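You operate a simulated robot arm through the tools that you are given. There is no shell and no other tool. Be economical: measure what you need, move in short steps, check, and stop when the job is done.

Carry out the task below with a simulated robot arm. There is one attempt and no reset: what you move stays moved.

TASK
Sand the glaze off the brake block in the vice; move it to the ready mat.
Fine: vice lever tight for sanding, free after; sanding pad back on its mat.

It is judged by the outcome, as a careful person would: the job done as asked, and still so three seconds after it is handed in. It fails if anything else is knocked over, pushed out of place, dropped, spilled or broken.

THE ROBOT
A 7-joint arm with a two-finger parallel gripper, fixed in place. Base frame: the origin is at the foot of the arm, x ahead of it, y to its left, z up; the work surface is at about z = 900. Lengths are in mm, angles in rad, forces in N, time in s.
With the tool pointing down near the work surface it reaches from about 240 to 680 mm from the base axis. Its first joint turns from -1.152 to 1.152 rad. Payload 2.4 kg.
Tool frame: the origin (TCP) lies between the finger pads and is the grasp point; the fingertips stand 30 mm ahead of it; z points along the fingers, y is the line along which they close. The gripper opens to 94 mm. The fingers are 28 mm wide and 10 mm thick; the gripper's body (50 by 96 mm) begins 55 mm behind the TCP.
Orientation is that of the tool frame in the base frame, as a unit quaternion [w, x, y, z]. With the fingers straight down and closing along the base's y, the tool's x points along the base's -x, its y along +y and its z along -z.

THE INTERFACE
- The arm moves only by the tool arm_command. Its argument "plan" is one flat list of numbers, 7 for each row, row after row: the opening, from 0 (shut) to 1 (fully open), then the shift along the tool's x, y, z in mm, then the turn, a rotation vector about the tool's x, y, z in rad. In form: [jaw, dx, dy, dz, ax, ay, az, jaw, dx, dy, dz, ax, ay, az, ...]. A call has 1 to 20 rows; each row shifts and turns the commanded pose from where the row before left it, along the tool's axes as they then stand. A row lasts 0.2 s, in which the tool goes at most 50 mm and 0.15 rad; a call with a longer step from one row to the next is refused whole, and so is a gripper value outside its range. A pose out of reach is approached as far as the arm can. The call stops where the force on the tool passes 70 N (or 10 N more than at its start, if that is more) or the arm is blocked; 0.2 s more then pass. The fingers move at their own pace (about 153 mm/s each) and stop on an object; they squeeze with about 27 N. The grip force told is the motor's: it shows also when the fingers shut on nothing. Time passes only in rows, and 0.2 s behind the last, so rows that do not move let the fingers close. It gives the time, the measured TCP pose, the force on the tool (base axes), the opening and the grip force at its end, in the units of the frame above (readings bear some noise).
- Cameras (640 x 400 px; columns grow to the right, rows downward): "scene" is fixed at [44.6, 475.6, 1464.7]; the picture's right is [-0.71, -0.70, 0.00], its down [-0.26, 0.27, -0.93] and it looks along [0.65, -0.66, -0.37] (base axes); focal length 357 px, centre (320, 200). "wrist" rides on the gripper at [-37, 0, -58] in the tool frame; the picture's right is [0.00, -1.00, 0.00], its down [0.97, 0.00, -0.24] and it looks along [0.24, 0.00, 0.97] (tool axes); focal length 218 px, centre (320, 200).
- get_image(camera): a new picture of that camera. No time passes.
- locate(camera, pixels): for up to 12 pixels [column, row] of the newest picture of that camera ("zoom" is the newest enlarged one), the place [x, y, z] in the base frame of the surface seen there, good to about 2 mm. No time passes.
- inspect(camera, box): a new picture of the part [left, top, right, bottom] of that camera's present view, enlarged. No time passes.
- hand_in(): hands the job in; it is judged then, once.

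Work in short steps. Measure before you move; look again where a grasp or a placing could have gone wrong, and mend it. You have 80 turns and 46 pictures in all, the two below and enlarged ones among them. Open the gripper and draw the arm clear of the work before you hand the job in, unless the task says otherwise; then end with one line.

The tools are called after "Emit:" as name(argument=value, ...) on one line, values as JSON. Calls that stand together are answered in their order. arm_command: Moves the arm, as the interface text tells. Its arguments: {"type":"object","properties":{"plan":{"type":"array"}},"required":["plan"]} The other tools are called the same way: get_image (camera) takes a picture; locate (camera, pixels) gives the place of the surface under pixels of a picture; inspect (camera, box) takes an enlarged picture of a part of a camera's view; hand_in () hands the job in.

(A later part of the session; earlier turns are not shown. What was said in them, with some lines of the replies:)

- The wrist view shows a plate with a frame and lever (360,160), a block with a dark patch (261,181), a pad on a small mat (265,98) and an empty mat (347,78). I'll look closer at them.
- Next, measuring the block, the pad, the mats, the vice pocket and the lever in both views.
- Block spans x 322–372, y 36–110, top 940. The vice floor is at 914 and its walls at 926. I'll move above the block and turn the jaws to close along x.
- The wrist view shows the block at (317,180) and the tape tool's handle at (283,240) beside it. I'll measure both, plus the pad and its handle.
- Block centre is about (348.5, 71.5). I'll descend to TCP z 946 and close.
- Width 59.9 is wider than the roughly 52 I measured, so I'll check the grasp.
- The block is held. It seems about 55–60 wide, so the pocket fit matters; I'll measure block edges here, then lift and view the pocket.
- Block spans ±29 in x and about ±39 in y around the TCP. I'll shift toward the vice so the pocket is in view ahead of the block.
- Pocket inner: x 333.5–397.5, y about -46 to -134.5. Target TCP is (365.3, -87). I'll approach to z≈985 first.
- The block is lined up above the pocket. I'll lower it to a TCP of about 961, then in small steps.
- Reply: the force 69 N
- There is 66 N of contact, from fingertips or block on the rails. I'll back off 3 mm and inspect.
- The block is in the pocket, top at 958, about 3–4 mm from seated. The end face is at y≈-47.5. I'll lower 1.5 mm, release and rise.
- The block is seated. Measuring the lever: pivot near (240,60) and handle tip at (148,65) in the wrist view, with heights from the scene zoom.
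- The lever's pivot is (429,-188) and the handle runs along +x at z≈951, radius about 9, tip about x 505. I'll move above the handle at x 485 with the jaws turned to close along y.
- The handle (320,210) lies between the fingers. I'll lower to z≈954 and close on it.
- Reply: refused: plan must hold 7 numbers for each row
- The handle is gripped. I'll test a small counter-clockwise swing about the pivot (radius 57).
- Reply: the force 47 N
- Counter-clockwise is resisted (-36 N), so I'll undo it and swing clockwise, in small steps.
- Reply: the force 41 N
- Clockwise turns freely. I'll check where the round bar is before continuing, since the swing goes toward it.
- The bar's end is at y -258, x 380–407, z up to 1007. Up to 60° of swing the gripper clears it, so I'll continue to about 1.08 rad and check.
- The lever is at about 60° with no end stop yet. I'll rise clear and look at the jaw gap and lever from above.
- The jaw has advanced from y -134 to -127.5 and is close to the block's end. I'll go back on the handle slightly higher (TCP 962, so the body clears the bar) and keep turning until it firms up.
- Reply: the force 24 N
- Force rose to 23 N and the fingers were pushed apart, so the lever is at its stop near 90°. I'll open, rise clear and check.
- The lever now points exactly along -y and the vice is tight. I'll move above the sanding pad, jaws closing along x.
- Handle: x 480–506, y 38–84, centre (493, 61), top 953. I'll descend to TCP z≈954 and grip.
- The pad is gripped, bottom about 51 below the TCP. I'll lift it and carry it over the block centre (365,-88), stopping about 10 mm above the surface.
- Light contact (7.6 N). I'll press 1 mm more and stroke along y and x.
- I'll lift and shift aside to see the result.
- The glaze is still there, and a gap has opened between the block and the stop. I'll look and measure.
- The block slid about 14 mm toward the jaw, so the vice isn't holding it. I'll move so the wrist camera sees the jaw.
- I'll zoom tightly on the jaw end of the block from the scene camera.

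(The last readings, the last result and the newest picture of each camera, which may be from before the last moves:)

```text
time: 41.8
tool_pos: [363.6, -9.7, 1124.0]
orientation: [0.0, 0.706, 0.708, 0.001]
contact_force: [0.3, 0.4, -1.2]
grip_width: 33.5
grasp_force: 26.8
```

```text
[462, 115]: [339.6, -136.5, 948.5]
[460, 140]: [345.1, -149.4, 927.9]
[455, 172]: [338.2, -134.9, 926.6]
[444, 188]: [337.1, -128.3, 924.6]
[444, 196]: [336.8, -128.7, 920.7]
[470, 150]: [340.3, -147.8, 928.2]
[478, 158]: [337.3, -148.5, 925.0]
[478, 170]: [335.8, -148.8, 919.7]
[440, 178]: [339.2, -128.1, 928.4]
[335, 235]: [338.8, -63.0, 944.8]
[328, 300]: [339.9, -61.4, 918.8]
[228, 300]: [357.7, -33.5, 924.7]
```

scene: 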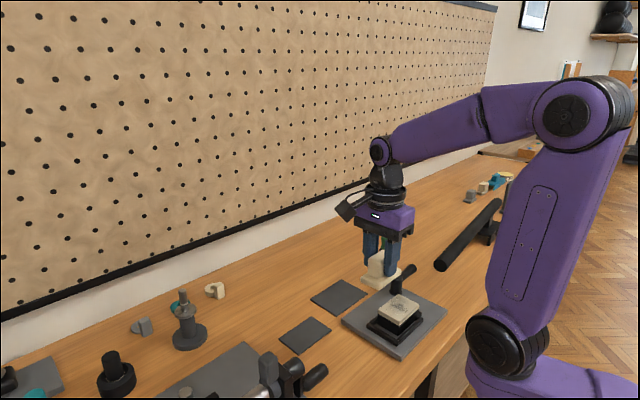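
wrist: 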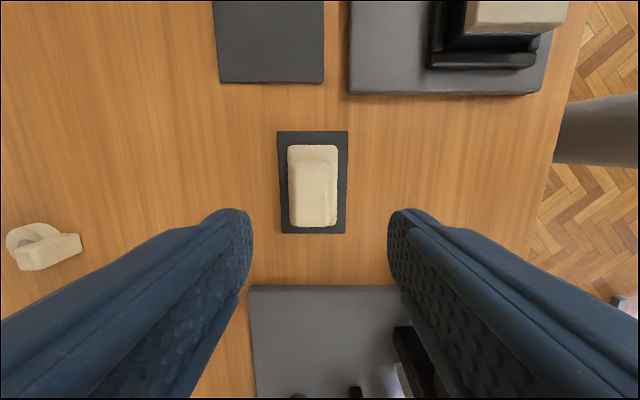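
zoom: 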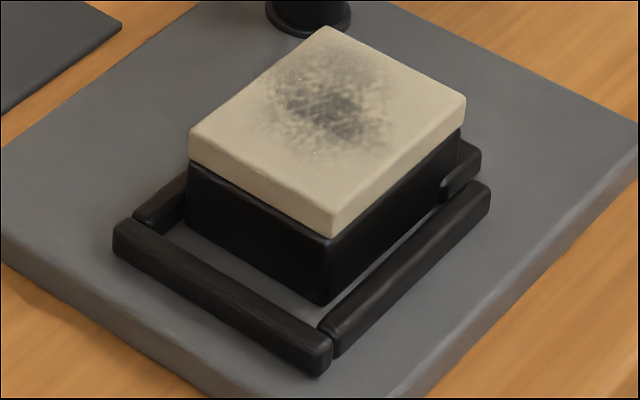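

The block overlaps the jaw position, so it was never really held against the stop. I'll reset: put the pad back on its mat, free the lever, push the block hard against the stop and re-tighten. Pad first.

Emit:
arm_command(plan=[0, 17.9, 32.3, 0, 0, 0, 0, 0, 17.9, 32.3, 0, 0, 0, 0, 0, 17.9, 32.3, 0, 0, 0, 0, 0, 17.8, 32.3, 0, 0, 0, 0, 0, 0, 0, 40, 0, 0, 0, 0, 0, 0, 40, 0, 0, 0, 0, 0, 0, 40, 0, 0, 0, 0, 0, 0, 38, 0, 0, 0, 0, 0, 0, 0, 0, 0, 0])

Emit:
get_image(camera="wrist")

```text
time: 43.8
tool_pos: [493.1, 63.0, 964.6]
orientation: [0.0, 0.707, 0.707, 0.0]
contact_force: [1.8, -0.5, -0.5]
grip_width: 33.5
grasp_force: 26.8
```

```text
12 pictures are left
```

wrist: 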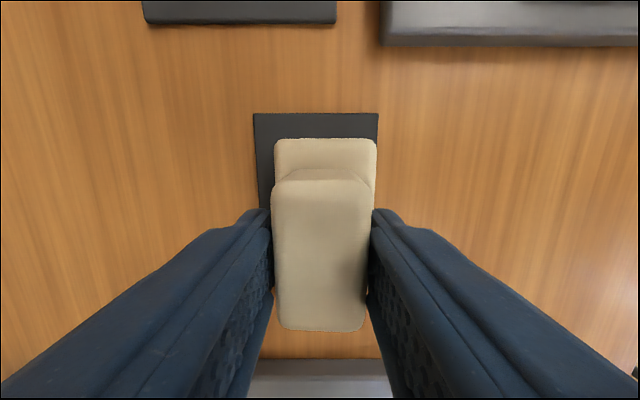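

The mat's centre is about 4 mm to the left of the pad; I'll correct, lower, release and rise.

Emit:
arm_command(plan=[0, -1, 3.5, 5, 0, 0, 0, 0, 0, 0, 4, 0, 0, 0, 0, 0, 0, 1, 0, 0, 0, 0, 0, 0, 0, 0, 0, 0, 0.6, 0, 0, 0, 0, 0, 0, 0.6, 0, 0, 0, 0, 0, 0, 0.6, 0, 0, -30, 0, 0, 0, 0.6, 0, 0, -45, 0, 0, 0, 0.6, 0, 0, -45, 0, 0, 0, 0.6, 0, 0, 0, 0, 0, 0])

```text
time: 46.0
tool_pos: [497.4, 62.2, 1075.9]
orientation: [0.0, 0.706, 0.708, 0.0]
contact_force: [0.7, 0.4, -0.3]
grip_width: 56.2
grasp_force: 0.1
```

Now to the lever at (430,-244): straddle it and lower to z 962.

Emit:
arm_command(plan=[0.6, -43.7, -9.63, 0, 0, 0, 0, 0.6, -43.7, -9.63, 0, 0, 0, 0, 0.6, -43.7, -9.63, 0, 0, 0, 0, 0.6, -43.7, -9.63, 0, 0, 0, 0, 0.6, -43.7, -9.63, 0, 0, 0, 0, 0.6, -43.7, -9.63, 0, 0, 0, 0, 0.6, -43.7, -9.63, 0, 0, 0, 0, 0.6, 0, 0, 40, 0, 0, 0, 0.6, 0, 0, 40, 0, 0, 0, 0.6, 0, 0, 34, 0, 0, 0, 0.3, 0, 0, 0, 0, 0, 0, 0.3, 0, 0, 0, 0, 0, 0])

Emit:
arm_command(plan=[0.3, 0.41, 6.82, 0, 0, 0, -0.12, 0.3, 0.41, 6.82, 0, 0, 0, -0.12, 0.3, 0.41, 6.82, 0, 0, 0, -0.12, 0.3, 0.41, 6.82, 0, 0, 0, -0.12, 0.3, 0.41, 6.82, 0, 0, 0, -0.12, 0.3, 0.41, 6.82, 0, 0, 0, -0.12, 0.3, 0.41, 6.82, 0, 0, 0, -0.12, 0.3, 0.41, 6.82, 0, 0, 0, -0.12, 0.3, 0.41, 6.82, 0, 0, 0, -0.12, 0.3, 0.41, 6.82, 0, 0, 0, -0.12, 0.3, 0.41, 6.82, 0, 0, 0, -0.12, 0.3, 0.41, 6.82, 0, 0, 0, -0.12, 0.3, 0.41, 6.82, 0, 0, 0, -0.12, 0.3, 0, 0, 0, 0, 0, 0])

```text
time: 48.6
tool_pos: [430.6, -244.1, 961.5]
orientation: [-0.001, 0.707, 0.707, 0.0]
contact_force: [-0.8, -0.6, 0.6]
grip_width: 28.1
grasp_force: 0.1
```

```text
time: 51.6
tool_pos: [486.4, -187.2, 962.0]
orientation: [0.002, 0.004, 1.0, 0.0]
contact_force: [0.2, -0.1, 0.4]
grip_width: 28.3
grasp_force: 0.2
```

Emit:
arm_command(plan=[0.3, 0.2, 4.55, 0, 0, 0, -0.08, 0.3, 0, 0, 0, 0, 0, 0])

```text
time: 52.2
tool_pos: [487.0, -181.7, 962.3]
orientation: [0.0, -0.035, 0.999, 0.0]
contact_force: [1.1, -0.4, 0.1]
grip_width: 29.1
grasp_force: 0.9
```

The lever is back near free. I'll open, rise, turn the jaws to close along x and go over the block.

Emit:
arm_command(plan=[0.6, 0, 0, 0, 0, 0, 0, 0.6, 0, 0, -40, 0, 0, 0, 0.6, 0, 0, -45, 0, 0, 0, 0.8, 0, 0, -40, 0, 0, 0, 0.8, 0, 0, 0, 0, 0, 0.149, 0.8, 0, 0, 0, 0, 0, 0.149, 0.8, 0, 0, 0, 0, 0, 0.149, 0.8, 0, 0, 0, 0, 0, 0.149, 0.8, 0, 0, 0, 0, 0, 0.149, 0.8, 0, 0, 0, 0, 0, 0.149, 0.8, 0, 0, 0, 0, 0, 0.149, 0.8, 0, 0, 0, 0, 0, 0.149, 0.8, 0, 0, 0, 0, 0, 0.149, 0.8, 0, 0, 0, 0, 0, 0.149, 0.8, 0, 0, 0, 0, 0, 0.149, 0.8, 26, -41, 0, 0, 0, 0, 0.8, 26, -41, 0, 0, 0, 0, 0.8, 26, -40, 0, 0, 0, 0, 0.8, 0, 0, 0, 0, 0, 0])

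Emit:
get_image(camera="wrist")

```text
time: 56.2
tool_pos: [363.7, -104.2, 1087.5]
orientation: [0.0, 0.707, 0.707, 0.0]
contact_force: [0.2, 0.2, -0.5]
grip_width: 75.1
grasp_force: 0.0
```

```text
11 pictures are left
```

wrist: 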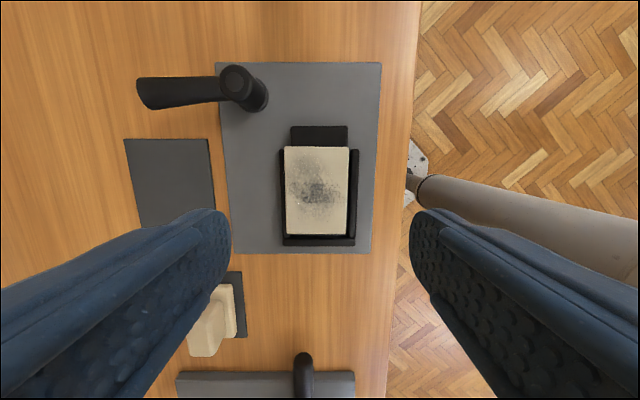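

Emit:
locate(camera="wrist", pixels=[[318, 150], [318, 143], [318, 128], [318, 232], [318, 236], [318, 241], [288, 190], [347, 190], [150, 93], [232, 72]])

```text
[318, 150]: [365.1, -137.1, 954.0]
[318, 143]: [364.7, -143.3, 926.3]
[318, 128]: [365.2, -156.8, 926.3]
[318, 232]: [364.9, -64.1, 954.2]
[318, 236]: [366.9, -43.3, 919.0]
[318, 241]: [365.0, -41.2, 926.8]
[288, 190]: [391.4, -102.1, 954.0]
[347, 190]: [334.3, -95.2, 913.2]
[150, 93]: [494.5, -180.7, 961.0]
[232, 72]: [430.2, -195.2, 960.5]
```

Block now spans y -62 to -140 and the jaw is back. I'll grip the block at z≈963, lift about 2 mm and slide it to the stop, watching force.

Emit:
arm_command(plan=[0.85, 1, 0.5, 42, 0, 0, 0, 0.85, 1, 0.5, 42, 0, 0, 0, 0.85, 1, 0, 39, 0, 0, 0, 0.85, 0, 0, 0, 0, 0, 0, 0, 0, 0, 0, 0, 0, 0, 0, 0, 0, 0, 0, 0, 0, 0, 0, 0, 0, 0, 0, 0, 0, 0, 0, -2, 0, 0, 0, 0, 5, 0, 0, 0, 0, 0, 0, 5, 0, 0, 0, 0, 0, 0, 0, 0, 0, 0, 0, 0])

```text
time: 58.6
tool_pos: [365.9, -91.6, 966.7]
orientation: [0.0, 0.707, 0.707, 0.001]
contact_force: [0.5, 0.0, -1.8]
grip_width: 55.8
grasp_force: 27.2
```

Emit:
arm_command(plan=[0, 2, 0, 0, 0, 0, 0, 0, 2, 0, 1, 0, 0, 0, 0, 2, 0, 1, 0, 0, 0, 0, 1, 0, 0, 0, 0, 0, 0, 0, 0, 0, 0, 0, 0])

```text
time: 59.8
tool_pos: [366.0, -83.3, 964.4]
orientation: [0.0, 0.707, 0.708, 0.0]
contact_force: [0.3, -0.3, -3.5]
grip_width: 55.7
grasp_force: 27.0
```

Emit:
arm_command(plan=[0, 1, 0, 0, 0, 0, 0, 0, 1, 0, 0.5, 0, 0, 0, 0, 0, 0, 0, 0, 0, 0])

Emit:
inspect(camera="scene", box=[365, 290, 430, 350])

```text
time: 60.6
tool_pos: [365.5, -83.8, 964.5]
orientation: [0.001, 0.707, 0.708, 0.001]
contact_force: [0.0, -7.2, -0.4]
grip_width: 56.0
grasp_force: 27.1
```

```text
6.67 times, centred on (398, 320) of scene
```

zoom: 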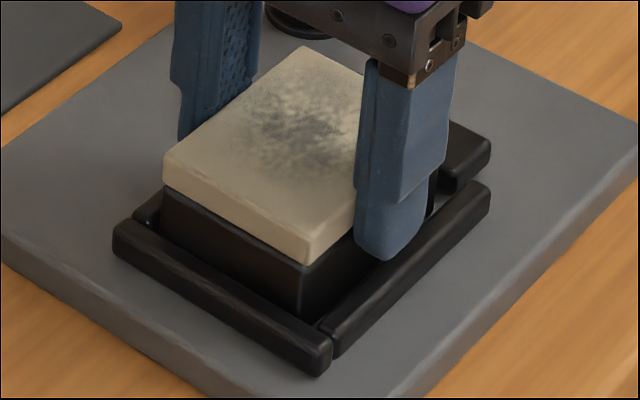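

Contact with the stop (-7 N). I'll release, rise, then go to the lever with the jaws turned back.

Emit:
arm_command(plan=[0.75, 0, 0, 0, 0, 0, 0, 0.75, 0, 0, 0, 0, 0, 0, 0.75, 0, 0, -25, 0, 0, 0, 0.75, 0, 0, -45, 0, 0, 0, 0.75, 0, 0, -45, 0, 0, 0, 0.75, 0, 0, 0, 0, 0, 0])

Emit:
get_image(camera="wrist")

```text
time: 62.0
tool_pos: [363.0, -82.4, 1081.6]
orientation: [-0.001, 0.707, 0.707, 0.0]
contact_force: [-0.2, 0.0, 0.5]
grip_width: 70.7
grasp_force: 0.1
```

```text
9 pictures are left
```

wrist: 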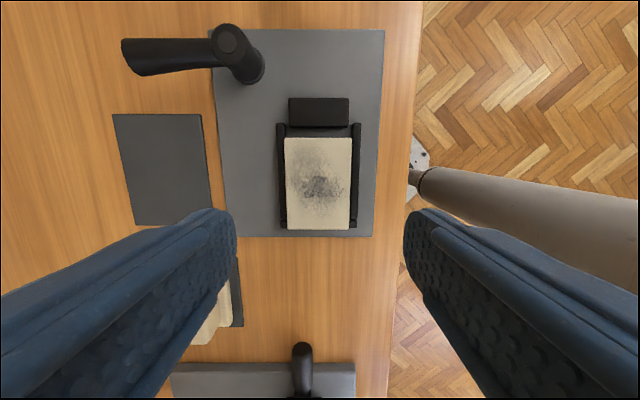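

Emit:
locate(camera="wrist", pixels=[[318, 139], [318, 131], [318, 125], [318, 100], [318, 228], [318, 233], [288, 180], [347, 180], [318, 133]])

```text
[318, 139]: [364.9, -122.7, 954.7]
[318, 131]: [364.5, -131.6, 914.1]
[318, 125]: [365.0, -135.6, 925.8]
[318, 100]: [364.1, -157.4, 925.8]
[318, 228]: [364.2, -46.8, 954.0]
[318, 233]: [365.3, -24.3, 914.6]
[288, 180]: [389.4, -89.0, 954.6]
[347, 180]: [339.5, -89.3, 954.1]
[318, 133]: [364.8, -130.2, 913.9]
```

Block now y -45 to -123.5, with the jaw face at -134. I'll tighten again and check where the jaw ends.

Emit:
arm_command(plan=[0.5, -26.2, 30.8, 0, 0, 0, 0, 0.5, -26.2, 30.8, 0, 0, 0, 0, 0.5, -26.2, 30.8, 0, 0, 0, 0, 0.5, -26.2, 30.8, 0, 0, 0, 0, 0.5, 0, 0, 0, 0, 0, -0.1428, 0.5, 0, 0, 0, 0, 0, -0.1428, 0.5, 0, 0, 0, 0, 0, -0.1428, 0.5, 0, 0, 0, 0, 0, -0.1428, 0.5, 0, 0, 0, 0, 0, -0.1428, 0.5, 0, 0, 0, 0, 0, -0.1428, 0.5, 0, 0, 0, 0, 0, -0.1428, 0.5, 0, 0, 0, 0, 0, -0.1428, 0.5, 0, 0, 0, 0, 0, -0.1428, 0.5, 0, 0, 0, 0, 0, -0.1428, 0.5, 0, 0, 0, 0, 0, -0.1428, 0.5, 0, 0, 40, 0, 0, 0, 0.5, 0, 0, 40, 0, 0, 0, 0.5, 0, 0, 40, 0, 0, 0, 0.3, 0, 0, 0, 0, 0, 0])

Emit:
arm_command(plan=[0.3, 0.41, -6.82, 0, 0, 0, 0.12, 0.3, 0.41, -6.82, 0, 0, 0, 0.12, 0.3, 0.41, -6.82, 0, 0, 0, 0.12, 0.3, 0.41, -6.82, 0, 0, 0, 0.12, 0.3, 0.41, -6.82, 0, 0, 0, 0.12, 0.3, 0.41, -6.82, 0, 0, 0, 0.12, 0.3, 0.41, -6.82, 0, 0, 0, 0.12, 0.3, 0.41, -6.82, 0, 0, 0, 0.12, 0.3, 0.41, -6.82, 0, 0, 0, 0.12, 0.3, 0.41, -6.82, 0, 0, 0, 0.12, 0.3, 0.41, -6.82, 0, 0, 0, 0.12, 0.3, 0.41, -6.82, 0, 0, 0, 0.12, 0.3, 0.41, -6.82, 0, 0, 0, 0.12, 0.3, 0, 0, 0, 0, 0, 0])

```text
time: 66.0
tool_pos: [489.4, -186.1, 959.6]
orientation: [0.0, 0.0, 1.0, 0.0]
contact_force: [0.6, -0.2, -0.1]
grip_width: 28.0
grasp_force: 0.0
```

```text
time: 69.0
tool_pos: [432.5, -244.4, 958.5]
orientation: [0.002, 0.704, 0.71, 0.0]
contact_force: [8.3, -4.4, 7.7]
grip_width: 32.7
grasp_force: 4.5
```

Emit:
arm_command(plan=[0.3, 0.2, -4.55, 0, 0, 0, 0.08, 0.3, 0.2, -4.55, 0, 0, 0, 0.08, 0.3, 0.2, -4.55, 0, 0, 0, 0.08, 0.3, 0, 0, 0, 0, 0, 0])

Emit:
get_image(camera="wrist")

```text
time: 70.0
tool_pos: [423.4, -243.6, 959.9]
orientation: [0.005, 0.783, 0.622, 0.002]
contact_force: [26.3, 4.7, 11.1]
grip_width: 41.9
grasp_force: 11.9
```

```text
8 pictures are left
```

wrist: 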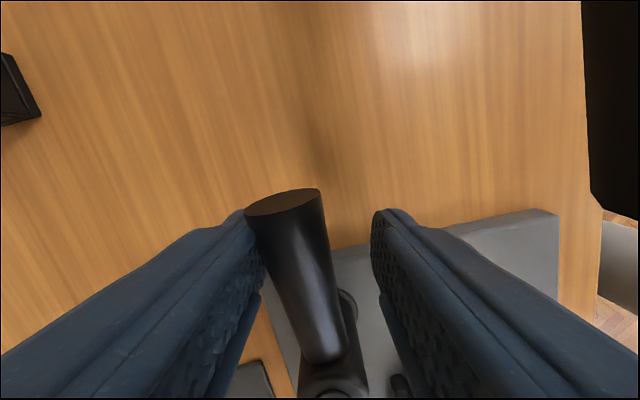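

The lever is firmly at its end. I'll open, rise and view the jaw from above the vice.

Emit:
arm_command(plan=[0.6, 0, 4, 0, 0, 0, 0, 0.6, 0, 0, 0, 0, 0, 0, 0.6, 0, 0, -40, 0, 0, 0, 0.6, 0, 0, -45, 0, 0, 0, 0.6, 0, 0, -40, 0, 0, 0, 0.6, 0, 0, 0, 0, 0, -0.115, 0.6, 0, 0, 0, 0, 0, -0.115, 0.75, 40, -16, 0, 0, 0, 0, 0.75, 40, -16, 0, 0, 0, 0, 0.75, 40, -16, 0, 0, 0, 0, 0.75, 40, -16, 0, 0, 0, 0, 0.75, 0, 0, 0, 0, 0, 0])

Emit:
get_image(camera="wrist")

```text
time: 72.6
tool_pos: [357.9, -82.8, 1086.7]
orientation: [0.0, 0.707, 0.707, 0.0]
contact_force: [0.0, -0.2, 1.0]
grip_width: 70.5
grasp_force: 0.0
```

```text
7 pictures are left
```

wrist: 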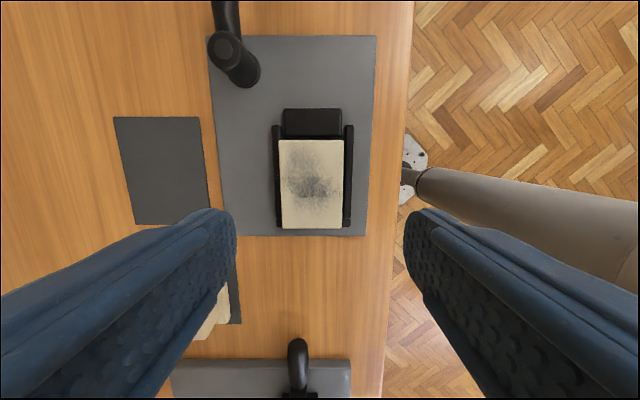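

Emit:
locate(camera="wrist", pixels=[[312, 110], [312, 114], [312, 134], [312, 137], [312, 143], [312, 226], [312, 229], [282, 180], [342, 180], [225, 20]])

```text
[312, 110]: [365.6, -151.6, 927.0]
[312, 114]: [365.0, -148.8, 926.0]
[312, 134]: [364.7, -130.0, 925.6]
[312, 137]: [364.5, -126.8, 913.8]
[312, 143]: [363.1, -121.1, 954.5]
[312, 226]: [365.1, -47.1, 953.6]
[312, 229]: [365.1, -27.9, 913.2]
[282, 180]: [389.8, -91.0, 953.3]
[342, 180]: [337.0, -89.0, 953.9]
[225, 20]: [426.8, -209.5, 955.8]
```

Lever is tight, with the block against the stop (jaw face about -128.5, block end about -123). I'll fetch the pad again and sand with strokes that push toward the stop, plus x strokes.

Emit:
arm_command(plan=[0.6, 28.9, 27.7, 0, 0, 0, 0, 0.6, 28.9, 27.7, 0, 0, 0, 0, 0.6, 28.9, 27.7, 0, 0, 0, 0, 0.6, 28.9, 27.7, 0, 0, 0, 0, 0.6, 28.9, 27.7, 0, 0, 0, 0, 0.6, 0, 0, 44, 0, 0, 0, 0.6, 0, 0, 44, 0, 0, 0, 0.6, 0, 0, 44, 0, 0, 0, 0.6, 0, 0, 0, 0, 0, 0, 0, 0, 0, 0, 0, 0, 0, 0, 0, 0, 0, 0, 0, 0, 0, 0, 0, 0, 0, 0, 0])

```text
time: 75.2
tool_pos: [496.2, 61.4, 951.2]
orientation: [0.0, 0.707, 0.707, 0.0]
contact_force: [0.7, -0.1, -1.3]
grip_width: 33.9
grasp_force: 26.5
```

Emit:
arm_command(plan=[0, 0, 0, -20, 0, 0, 0, 0, 0, 0, -40, 0, 0, 0, 0, 0, 0, -40, 0, 0, 0, 0, 0, 0, -30, 0, 0, 0, 0, -29.3, -26.2, 0, 0, 0, 0, 0, -29.3, -26.2, 0, 0, 0, 0, 0, -29.3, -26.2, 0, 0, 0, 0, 0, -29.3, -26.2, 0, 0, 0, 0, 0, -29.3, -26.2, 0, 0, 0, 0, 0, 0, 0, 35, 0, 0, 0, 0, 0, 0, 33, 0, 0, 0, 0, 0, 0, 7, 0, 0, 0, 0, 0, 0, 3, 0, 0, 0, 0, 0, 0, 0, 0, 0, 0])

```text
time: 78.2
tool_pos: [367.1, -85.5, 1003.6]
orientation: [-0.001, 0.707, 0.707, 0.0]
contact_force: [-0.5, 0.0, 0.3]
grip_width: 33.6
grasp_force: 26.6
```

Emit:
arm_command(plan=[0, 0, -1, 1, 0, 0, 0, 0, 0, 0, 1, 0, 0, 0, 0, 0, 0, 0, 0, 0, 0])

```text
time: 79.0
tool_pos: [366.1, -83.6, 1002.2]
orientation: [0.0, 0.707, 0.707, 0.0]
contact_force: [0.7, -0.6, 0.0]
grip_width: 33.8
grasp_force: 27.4
```

Emit:
arm_command(plan=[0, 0, 0, 1, 0, 0, 0, 0, 0, 0, 1, 0, 0, 0, 0, 0, 0, 0, 0, 0, 0])

```text
time: 79.8
tool_pos: [366.6, -84.1, 1000.8]
orientation: [0.0, 0.707, 0.708, 0.001]
contact_force: [-5.9, 2.4, 22.4]
grip_width: 33.6
grasp_force: 26.8
```

Pressing at 22 N. Strokes along x first.

Emit:
arm_command(plan=[0, 0, 6, 0, 0, 0, 0, 0, 0, 6, 0, 0, 0, 0, 0, 0, -6, 0, 0, 0, 0, 0, 0, -6, 0, 0, 0, 0, 0, 0, -6, 0, 0, 0, 0, 0, 0, -6, 0, 0, 0, 0, 0, 0, 6, 0, 0, 0, 0, 0, 0, 6, 0, 0, 0, 0, 0, 0, 6, 0, 0, 0, 0, 0, 0, 6, 0, 0, 0, 0, 0, 0, -6, 0, 0, 0, 0, 0, 0, -6, 0, 0, 0, 0, 0, 0, -6, 0, 0, 0, 0, 0, 0, -6, 0, 0, 0, 0, 0, 0, 6, 0, 0, 0, 0, 0, 0, 6, 0, 0, 0, 0])

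Emit:
inspect(camera="scene", box=[355, 280, 435, 350])

```text
time: 83.2
tool_pos: [366.8, -84.0, 999.7]
orientation: [0.001, 0.706, 0.708, 0.001]
contact_force: [0.6, 0.0, 0.1]
grip_width: 33.9
grasp_force: 26.7
```

```text
5.71 times, centred on (395, 315) of scene
```

zoom: 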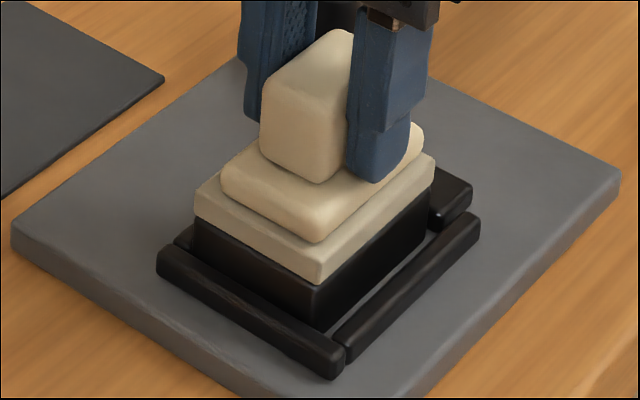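

The block stayed put, but the pad slipped up in the grip and pressure faded. I'll press down until the fingertips bear on the pad's base.

Emit:
arm_command(plan=[0, 0, 0, 1, 0, 0, 0, 0, 0, 0, 1, 0, 0, 0, 0, 0, 0, 0, 0, 0, 0])

```text
time: 84.0
tool_pos: [365.5, -84.7, 998.8]
orientation: [0.002, 0.707, 0.707, 0.0]
contact_force: [-5.8, 5.2, 42.8]
grip_width: 33.4
grasp_force: 26.5
```

Emit:
arm_command(plan=[0, 0, 0, -0.5, 0, 0, 0, 0, 0, 6, 0, 0, 0, 0, 0, 0, 6, 0, 0, 0, 0, 0, 0, -6, 0, 0, 0, 0, 0, 0, -6, 0, 0, 0, 0, 0, 0, -6, 0, 0, 0, 0, 0, 0, -6, 0, 0, 0, 0, 0, 0, 6, 0, 0, 0, 0, 0, 0, 6, 0, 0, 0, 0, 0, 6, 0, 0, 0, 0, 0, 0, 6, 0, 0, 0, 0, 0, 0, 0, 0, -4, 0, 0, 0, 0, -11, 0, 0, 0, 0, 0, 0, -11, 0, 0, 0, 0, 0, 0, 0, 0, 4, 0, 0, 0, 0, 5.5, 0, 0, 0, 0, 0, 0, 5.5, 0, 0, 0, 0, 0, 0, 5.5, 0, 0, 0, 0, 0, 0, 5.5, 0, 0, 0, 0, 0])

```text
time: 84.7
tool_pos: [367.5, -85.4, 998.9]
orientation: [-0.006, 0.707, 0.707, -0.004]
contact_force: [-12.0, 3.0, 27.6]
grip_width: 33.8
grasp_force: 27.1
stopped in row 3: the force on the tool passed its limit (the readings are from after the stop); the commanded pose is now the measured one
```

Too much force while dragging; I'll lighten slightly and check.

Emit:
arm_command(plan=[0, 0, 0, -0.6, 0, 0, 0, 0, 0, -2, 0, 0, 0, 0, 0, 0, 0, 0, 0, 0, 0])

```text
time: 85.5
tool_pos: [367.9, -87.0, 999.3]
orientation: [-0.004, 0.707, 0.707, -0.003]
contact_force: [3.3, 3.0, 15.7]
grip_width: 33.9
grasp_force: 26.9
```

15.7 N is suitable. Slow x strokes.

Emit:
arm_command(plan=[0, 0, 4, 0, 0, 0, 0, 0, 0, 4, 0, 0, 0, 0, 0, 0, -4, 0, 0, 0, 0, 0, 0, -4, 0, 0, 0, 0, 0, 0, -4, 0, 0, 0, 0, 0, 0, -4, 0, 0, 0, 0, 0, 0, -4, 0, 0, 0, 0, 0, 0, 4, 0, 0, 0, 0, 0, 0, 4, 0, 0, 0, 0, 0, 0, 4, 0, 0, 0, 0, 0, 0, 4, 0, 0, 0, 0, 0, 0, 4, 0, 0, 0, 0, 0, 0, -4, 0, 0, 0, 0, 0, 0, -4, 0, 0, 0, 0, 0, 0, -4, 0, 0, 0, 0, 0, 0, -4, 0, 0, 0, 0, 0, 0, -4, 0, 0, 0, 0, 0, 0, 4, 0, 0, 0, 0, 0, 0, 4, 0, 0, 0, 0, 0, 0, 0, 0, 0, 0, 0])

```text
time: 87.7
tool_pos: [361.1, -85.7, 997.9]
orientation: [-0.014, 0.708, 0.706, -0.008]
contact_force: [-12.9, 1.1, 26.2]
grip_width: 33.4
grasp_force: 26.8
stopped in row 11: the force on the tool passed its limit (the readings are from after the stop); the commanded pose is now the measured one
```

Drag again hit the limit and tilted the pad slightly. I'll lift, straighten, and shift aside to see the sanded surface.

Emit:
arm_command(plan=[0, 0, 0, -20, 0, 0, 0, 0, 0, 0, -40, -0.031, -0.0085, -0.003, 0, 30, 0, -20, 0, 0, 0, 0, 40, 0, 0, 0, 0, 0, 0, 0, 0, 0, 0, 0, 0])

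Emit:
inspect(camera="wrist", box=[200, 0, 440, 150])

```text
time: 88.9
tool_pos: [362.9, -14.7, 1078.1]
orientation: [0.0, 0.708, 0.706, 0.0]
contact_force: [0.6, 0.5, -0.8]
grip_width: 33.9
grasp_force: 26.9
```

```text
2.67 times, centred on (320, 75) of wrist
```

zoom: 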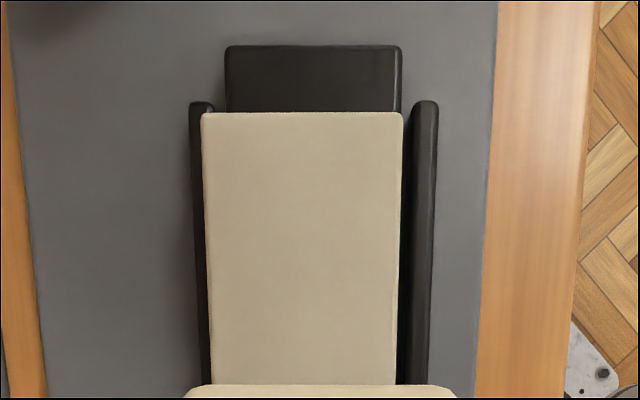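

The glaze is gone. I'll take the pad back to its mat.

Emit:
arm_command(plan=[0, 19, 33.3, 0, 0, 0, 0, 0, 19, 33.3, 0, 0, 0, 0, 0, 19, 33.3, 0, 0, 0, 0, 0, 19, 33.3, 0, 0, 0, 0, 0, 0, 0, 40, 0, 0, 0, 0, 0, 0, 40, 0, 0, 0, 0, 0, 0, 40, 0, 0, 0, 0, 0, 0, 6, 0, 0, 0, 0, 0, 0, 0, 0, 0, 0])

```text
time: 90.9
tool_pos: [496.8, 58.7, 951.5]
orientation: [0.0, 0.707, 0.707, 0.001]
contact_force: [-0.4, 0.1, -0.4]
grip_width: 33.8
grasp_force: 27.4
```

Emit:
arm_command(plan=[0, 1.5, 0, 1, 0, 0, 0, 0, 0, 0, 1, 0, 0, 0, 0, 0, 0, 1, 0, 0, 0, 0, 0, 0, 0, 0, 0, 0])

```text
time: 91.9
tool_pos: [497.3, 60.7, 949.7]
orientation: [0.0, 0.707, 0.707, 0.0]
contact_force: [0.4, 0.5, -0.6]
grip_width: 33.9
grasp_force: 26.7
```

Emit:
arm_command(plan=[0, 0, 0, 1, 0, 0, 0, 0, 0, 0, 1, 0, 0, 0, 0, 0, 0, 0, 0, 0, 0])

```text
time: 92.7
tool_pos: [496.4, 60.8, 947.8]
orientation: [0.002, 0.708, 0.706, 0.001]
contact_force: [-1.6, -0.4, 8.8]
grip_width: 33.5
grasp_force: 26.9
```

Contact (8.8 N). Now I'll release, rise, and go to the lever at (430,-244).

Emit:
arm_command(plan=[0.6, 0, 0, 0, 0, 0, 0, 0.6, 0, 0, 0, 0, 0, 0, 0.6, 0, 0, -30, 0, 0, 0, 0.6, 0, 0, -45, 0, 0, 0, 0.6, 0, 0, -45, 0, 0, 0, 0.6, -43.5, -9.5, 0, 0, 0, 0, 0.6, -43.5, -9.5, 0, 0, 0, 0, 0.6, -43.5, -9.5, 0, 0, 0, 0, 0.6, -43.5, -9.5, 0, 0, 0, 0, 0.6, -43.5, -9.5, 0, 0, 0, 0, 0.6, -43.5, -9.5, 0, 0, 0, 0, 0.6, -43.5, -9.5, 0, 0, 0, 0, 0.6, 0, 0, 40, 0, 0, 0, 0.6, 0, 0, 40, 0, 0, 0, 0.6, 0, 0, 26, 0, 0, 0, 0.3, 0, 0, 0, 0, 0, 0, 0.3, 0, 0, 0, 0, 0, 0])

Emit:
arm_command(plan=[0.3, 0.41, 6.82, 0, 0, 0, -0.12, 0.3, 0.41, 6.82, 0, 0, 0, -0.12, 0.3, 0.41, 6.82, 0, 0, 0, -0.12, 0.3, 0.41, 6.82, 0, 0, 0, -0.12, 0.3, 0.41, 6.82, 0, 0, 0, -0.12, 0.3, 0.41, 6.82, 0, 0, 0, -0.12, 0.3, 0.41, 6.82, 0, 0, 0, -0.12, 0.3, 0.41, 6.82, 0, 0, 0, -0.12, 0.3, 0.41, 6.82, 0, 0, 0, -0.12, 0.3, 0.41, 6.82, 0, 0, 0, -0.12, 0.3, 0.41, 6.82, 0, 0, 0, -0.12, 0.3, 0.41, 6.82, 0, 0, 0, -0.12, 0.3, 0.41, 6.82, 0, 0, 0, -0.12, 0.3, 0.2, 4.55, 0, 0, 0, -0.08, 0.3, 0, 0, 0, 0, 0, 0])

```text
time: 96.3
tool_pos: [430.2, -242.8, 960.7]
orientation: [0.001, 0.707, 0.707, 0.0]
contact_force: [-0.6, 0.4, -0.3]
grip_width: 28.2
grasp_force: 0.0
```

```text
time: 99.5
tool_pos: [486.0, -183.0, 961.6]
orientation: [0.001, -0.036, 0.999, -0.001]
contact_force: [0.0, -0.3, -0.7]
grip_width: 28.6
grasp_force: 0.1
```

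Emit:
arm_command(plan=[0.3, 0.1, 3.4, 0, 0, 0, -0.06, 0.3, 0, 0, 0, 0, 0, 0])

```text
time: 100.1
tool_pos: [487.0, -180.9, 961.1]
orientation: [0.001, -0.065, 0.998, -0.001]
contact_force: [-1.9, -7.0, -0.9]
grip_width: 31.7
grasp_force: 2.9
```

The lever is at its free stop. I'll rise, turn the jaws and go above the block.

Emit:
arm_command(plan=[0.6, 0, 0, 0, 0, 0, 0, 0.6, 0, 0, -40, 0, 0, 0, 0.6, 0, 0, -45, 0, 0, 0, 0.8, 0, 0, -40, 0, 0, 0, 0.8, 0, 0, 0, 0, 0, 0.1417, 0.8, 0, 0, 0, 0, 0, 0.1417, 0.8, 0, 0, 0, 0, 0, 0.1417, 0.8, 0, 0, 0, 0, 0, 0.1417, 0.8, 0, 0, 0, 0, 0, 0.1417, 0.8, 0, 0, 0, 0, 0, 0.1417, 0.8, 0, 0, 0, 0, 0, 0.1417, 0.8, 0, 0, 0, 0, 0, 0.1417, 0.8, 0, 0, 0, 0, 0, 0.1417, 0.8, 0, 0, 0, 0, 0, 0.1417, 0.8, 0, 0, 0, 0, 0, 0.1417, 0.8, 0, 0, 0, 0, 0, 0.1417, 0.8, 24, -30.5, 0, 0, 0, 0, 0.8, 24, -30.5, 0, 0, 0, 0, 0.8, 24, -30.5, 0, 0, 0, 0, 0.8, 24, -30.5, 0, 0, 0, 0])

Emit:
get_image(camera="wrist")

```text
time: 104.3
tool_pos: [364.4, -83.2, 1087.1]
orientation: [0.002, 0.708, 0.707, 0.0]
contact_force: [0.1, 0.0, 0.4]
grip_width: 75.4
grasp_force: 0.1
```

```text
4 pictures are left
```

wrist: 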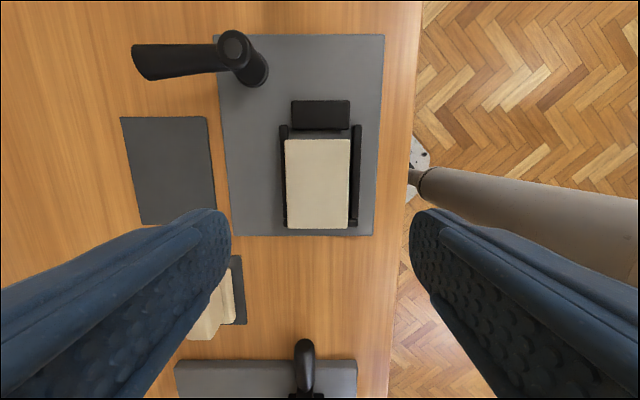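

The block is clean and the lever free. Measuring the block and the ready mat.

Emit:
locate(camera="wrist", pixels=[[318, 142], [318, 227], [287, 185], [349, 185], [122, 119], [206, 118], [140, 222], [170, 170], [212, 200]])

```text
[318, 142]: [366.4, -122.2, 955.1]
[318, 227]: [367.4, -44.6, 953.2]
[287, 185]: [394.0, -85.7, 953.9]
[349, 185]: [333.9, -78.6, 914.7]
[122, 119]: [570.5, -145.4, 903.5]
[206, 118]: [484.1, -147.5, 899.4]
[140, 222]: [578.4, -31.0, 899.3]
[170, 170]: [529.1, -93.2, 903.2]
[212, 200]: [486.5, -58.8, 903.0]
```

Mat centre is about (530,-89). Grip the block, lift, carry it over.

Emit:
arm_command(plan=[0.85, -0.5, 0.5, 42, 0, 0, 0, 0.85, -0.5, 0.5, 42, 0, 0, 0, 0.85, 0, 0, 39, 0, 0, 0, 0.85, 0, 0, 0, 0, 0, 0, 0, 0, 0, 0, 0, 0, 0, 0, 0, 0, 0, 0, 0, 0, 0, 0, 0, 0, 0, 0, 0, 0, 0, 0, -10, 0, 0, 0, 0, 0, 0, -40, 0, 0, 0, 0, 0, 0, -30, 0, 0, 0, 0, 0, 0, 0, 0, 0, 0])

```text
time: 106.7
tool_pos: [367.0, -82.4, 1045.0]
orientation: [0.0, 0.707, 0.707, 0.001]
contact_force: [0.3, 0.4, -2.5]
grip_width: 56.0
grasp_force: 27.3
```

Emit:
arm_command(plan=[0, -1.4, 41, 0, 0, 0, 0, 0, -1.4, 41, 0, 0, 0, 0, 0, -1.4, 41, 0, 0, 0, 0, 0, -1.4, 40.5, 0, 0, 0, 0, 0, 0, 0, 40, 0, 0, 0, 0, 0, 0, 38, 0, 0, 0, 0, 0, 0, 6, 0, 0, 0, 0, 0, 0, 0, 0, 0, 0])

Emit:
get_image(camera="wrist")

```text
time: 108.5
tool_pos: [528.6, -90.9, 960.4]
orientation: [0.001, 0.707, 0.707, 0.001]
contact_force: [-0.4, -0.3, -2.9]
grip_width: 55.6
grasp_force: 27.5
```

```text
3 pictures are left
5 turns are left
```

wrist: 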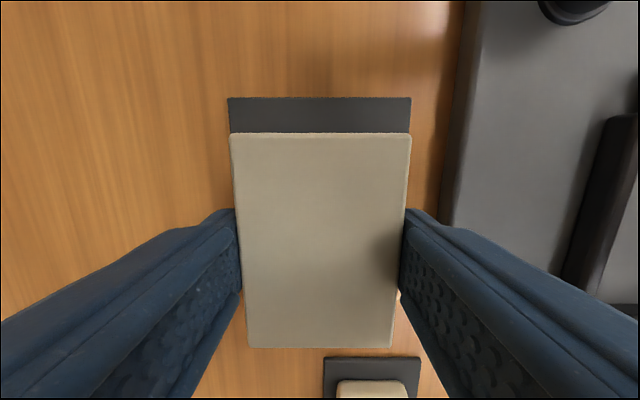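

Block centred over the mat. I'll lower 6.5 mm, release and rise.

Emit:
arm_command(plan=[0, 0, 0, 3, 0, 0, 0, 0, 0, 0, 2, 0, 0, 0, 0, 0, 0, 1.5, 0, 0, 0, 0, 0, 0, 0, 0, 0, 0, 0.8, 0, 0, 0, 0, 0, 0, 0.8, 0, 0, 0, 0, 0, 0, 0.8, 0, 0, -25, 0, 0, 0, 0.8, 0, 0, -45, 0, 0, 0, 0.8, 0, 0, -45, 0, 0, 0, 0.8, 0, 0, -45, 0, 0, 0, 0.8, 0, 0, 0, 0, 0, 0])

Emit:
get_image(camera="wrist")

Emit:
inspect(camera="scene", box=[260, 220, 480, 380])

```text
time: 110.9
tool_pos: [528.1, -91.7, 1115.6]
orientation: [0.0, 0.707, 0.707, 0.001]
contact_force: [-0.4, 0.5, -0.3]
grip_width: 75.0
grasp_force: 0.0
```

```text
2 pictures are left
```

wrist: 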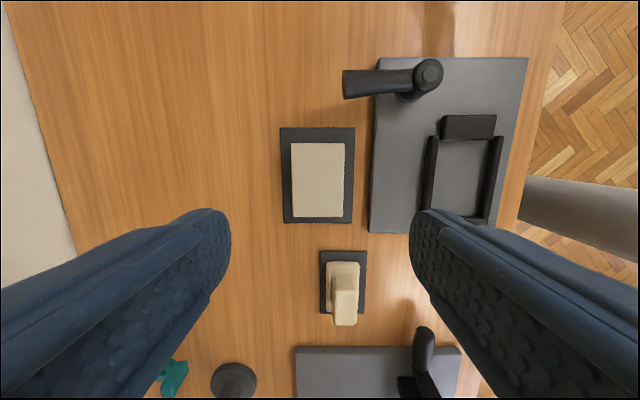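

```text
2.50 times, centred on (370, 300) of scene
4 turns are left
```

zoom: 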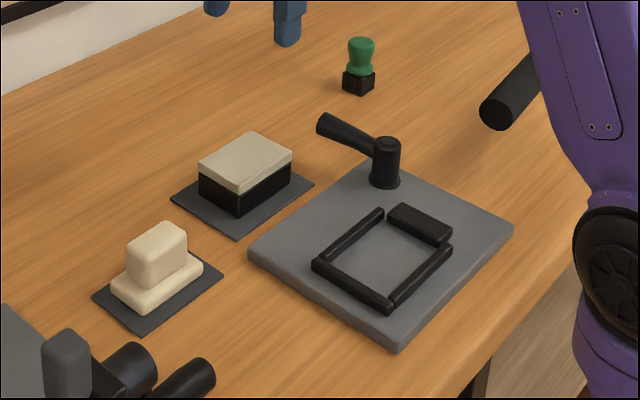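

The clean block sits on the ready mat, the pad is on its mat, the lever is free, the gripper is open and the arm is clear. Handing in.

Emit:
hand_in()

```text
The job is handed in.
```

The brake block is sanded clean and sits on the ready mat, the vice lever is free again, and the sanding pad is back on its mat. On the first sanding pass the block slid about 14 mm in the vice; even re-tightened against the stop, the jaw left a gap of about 5 mm, but the block stayed put for the pass that took the glaze off.
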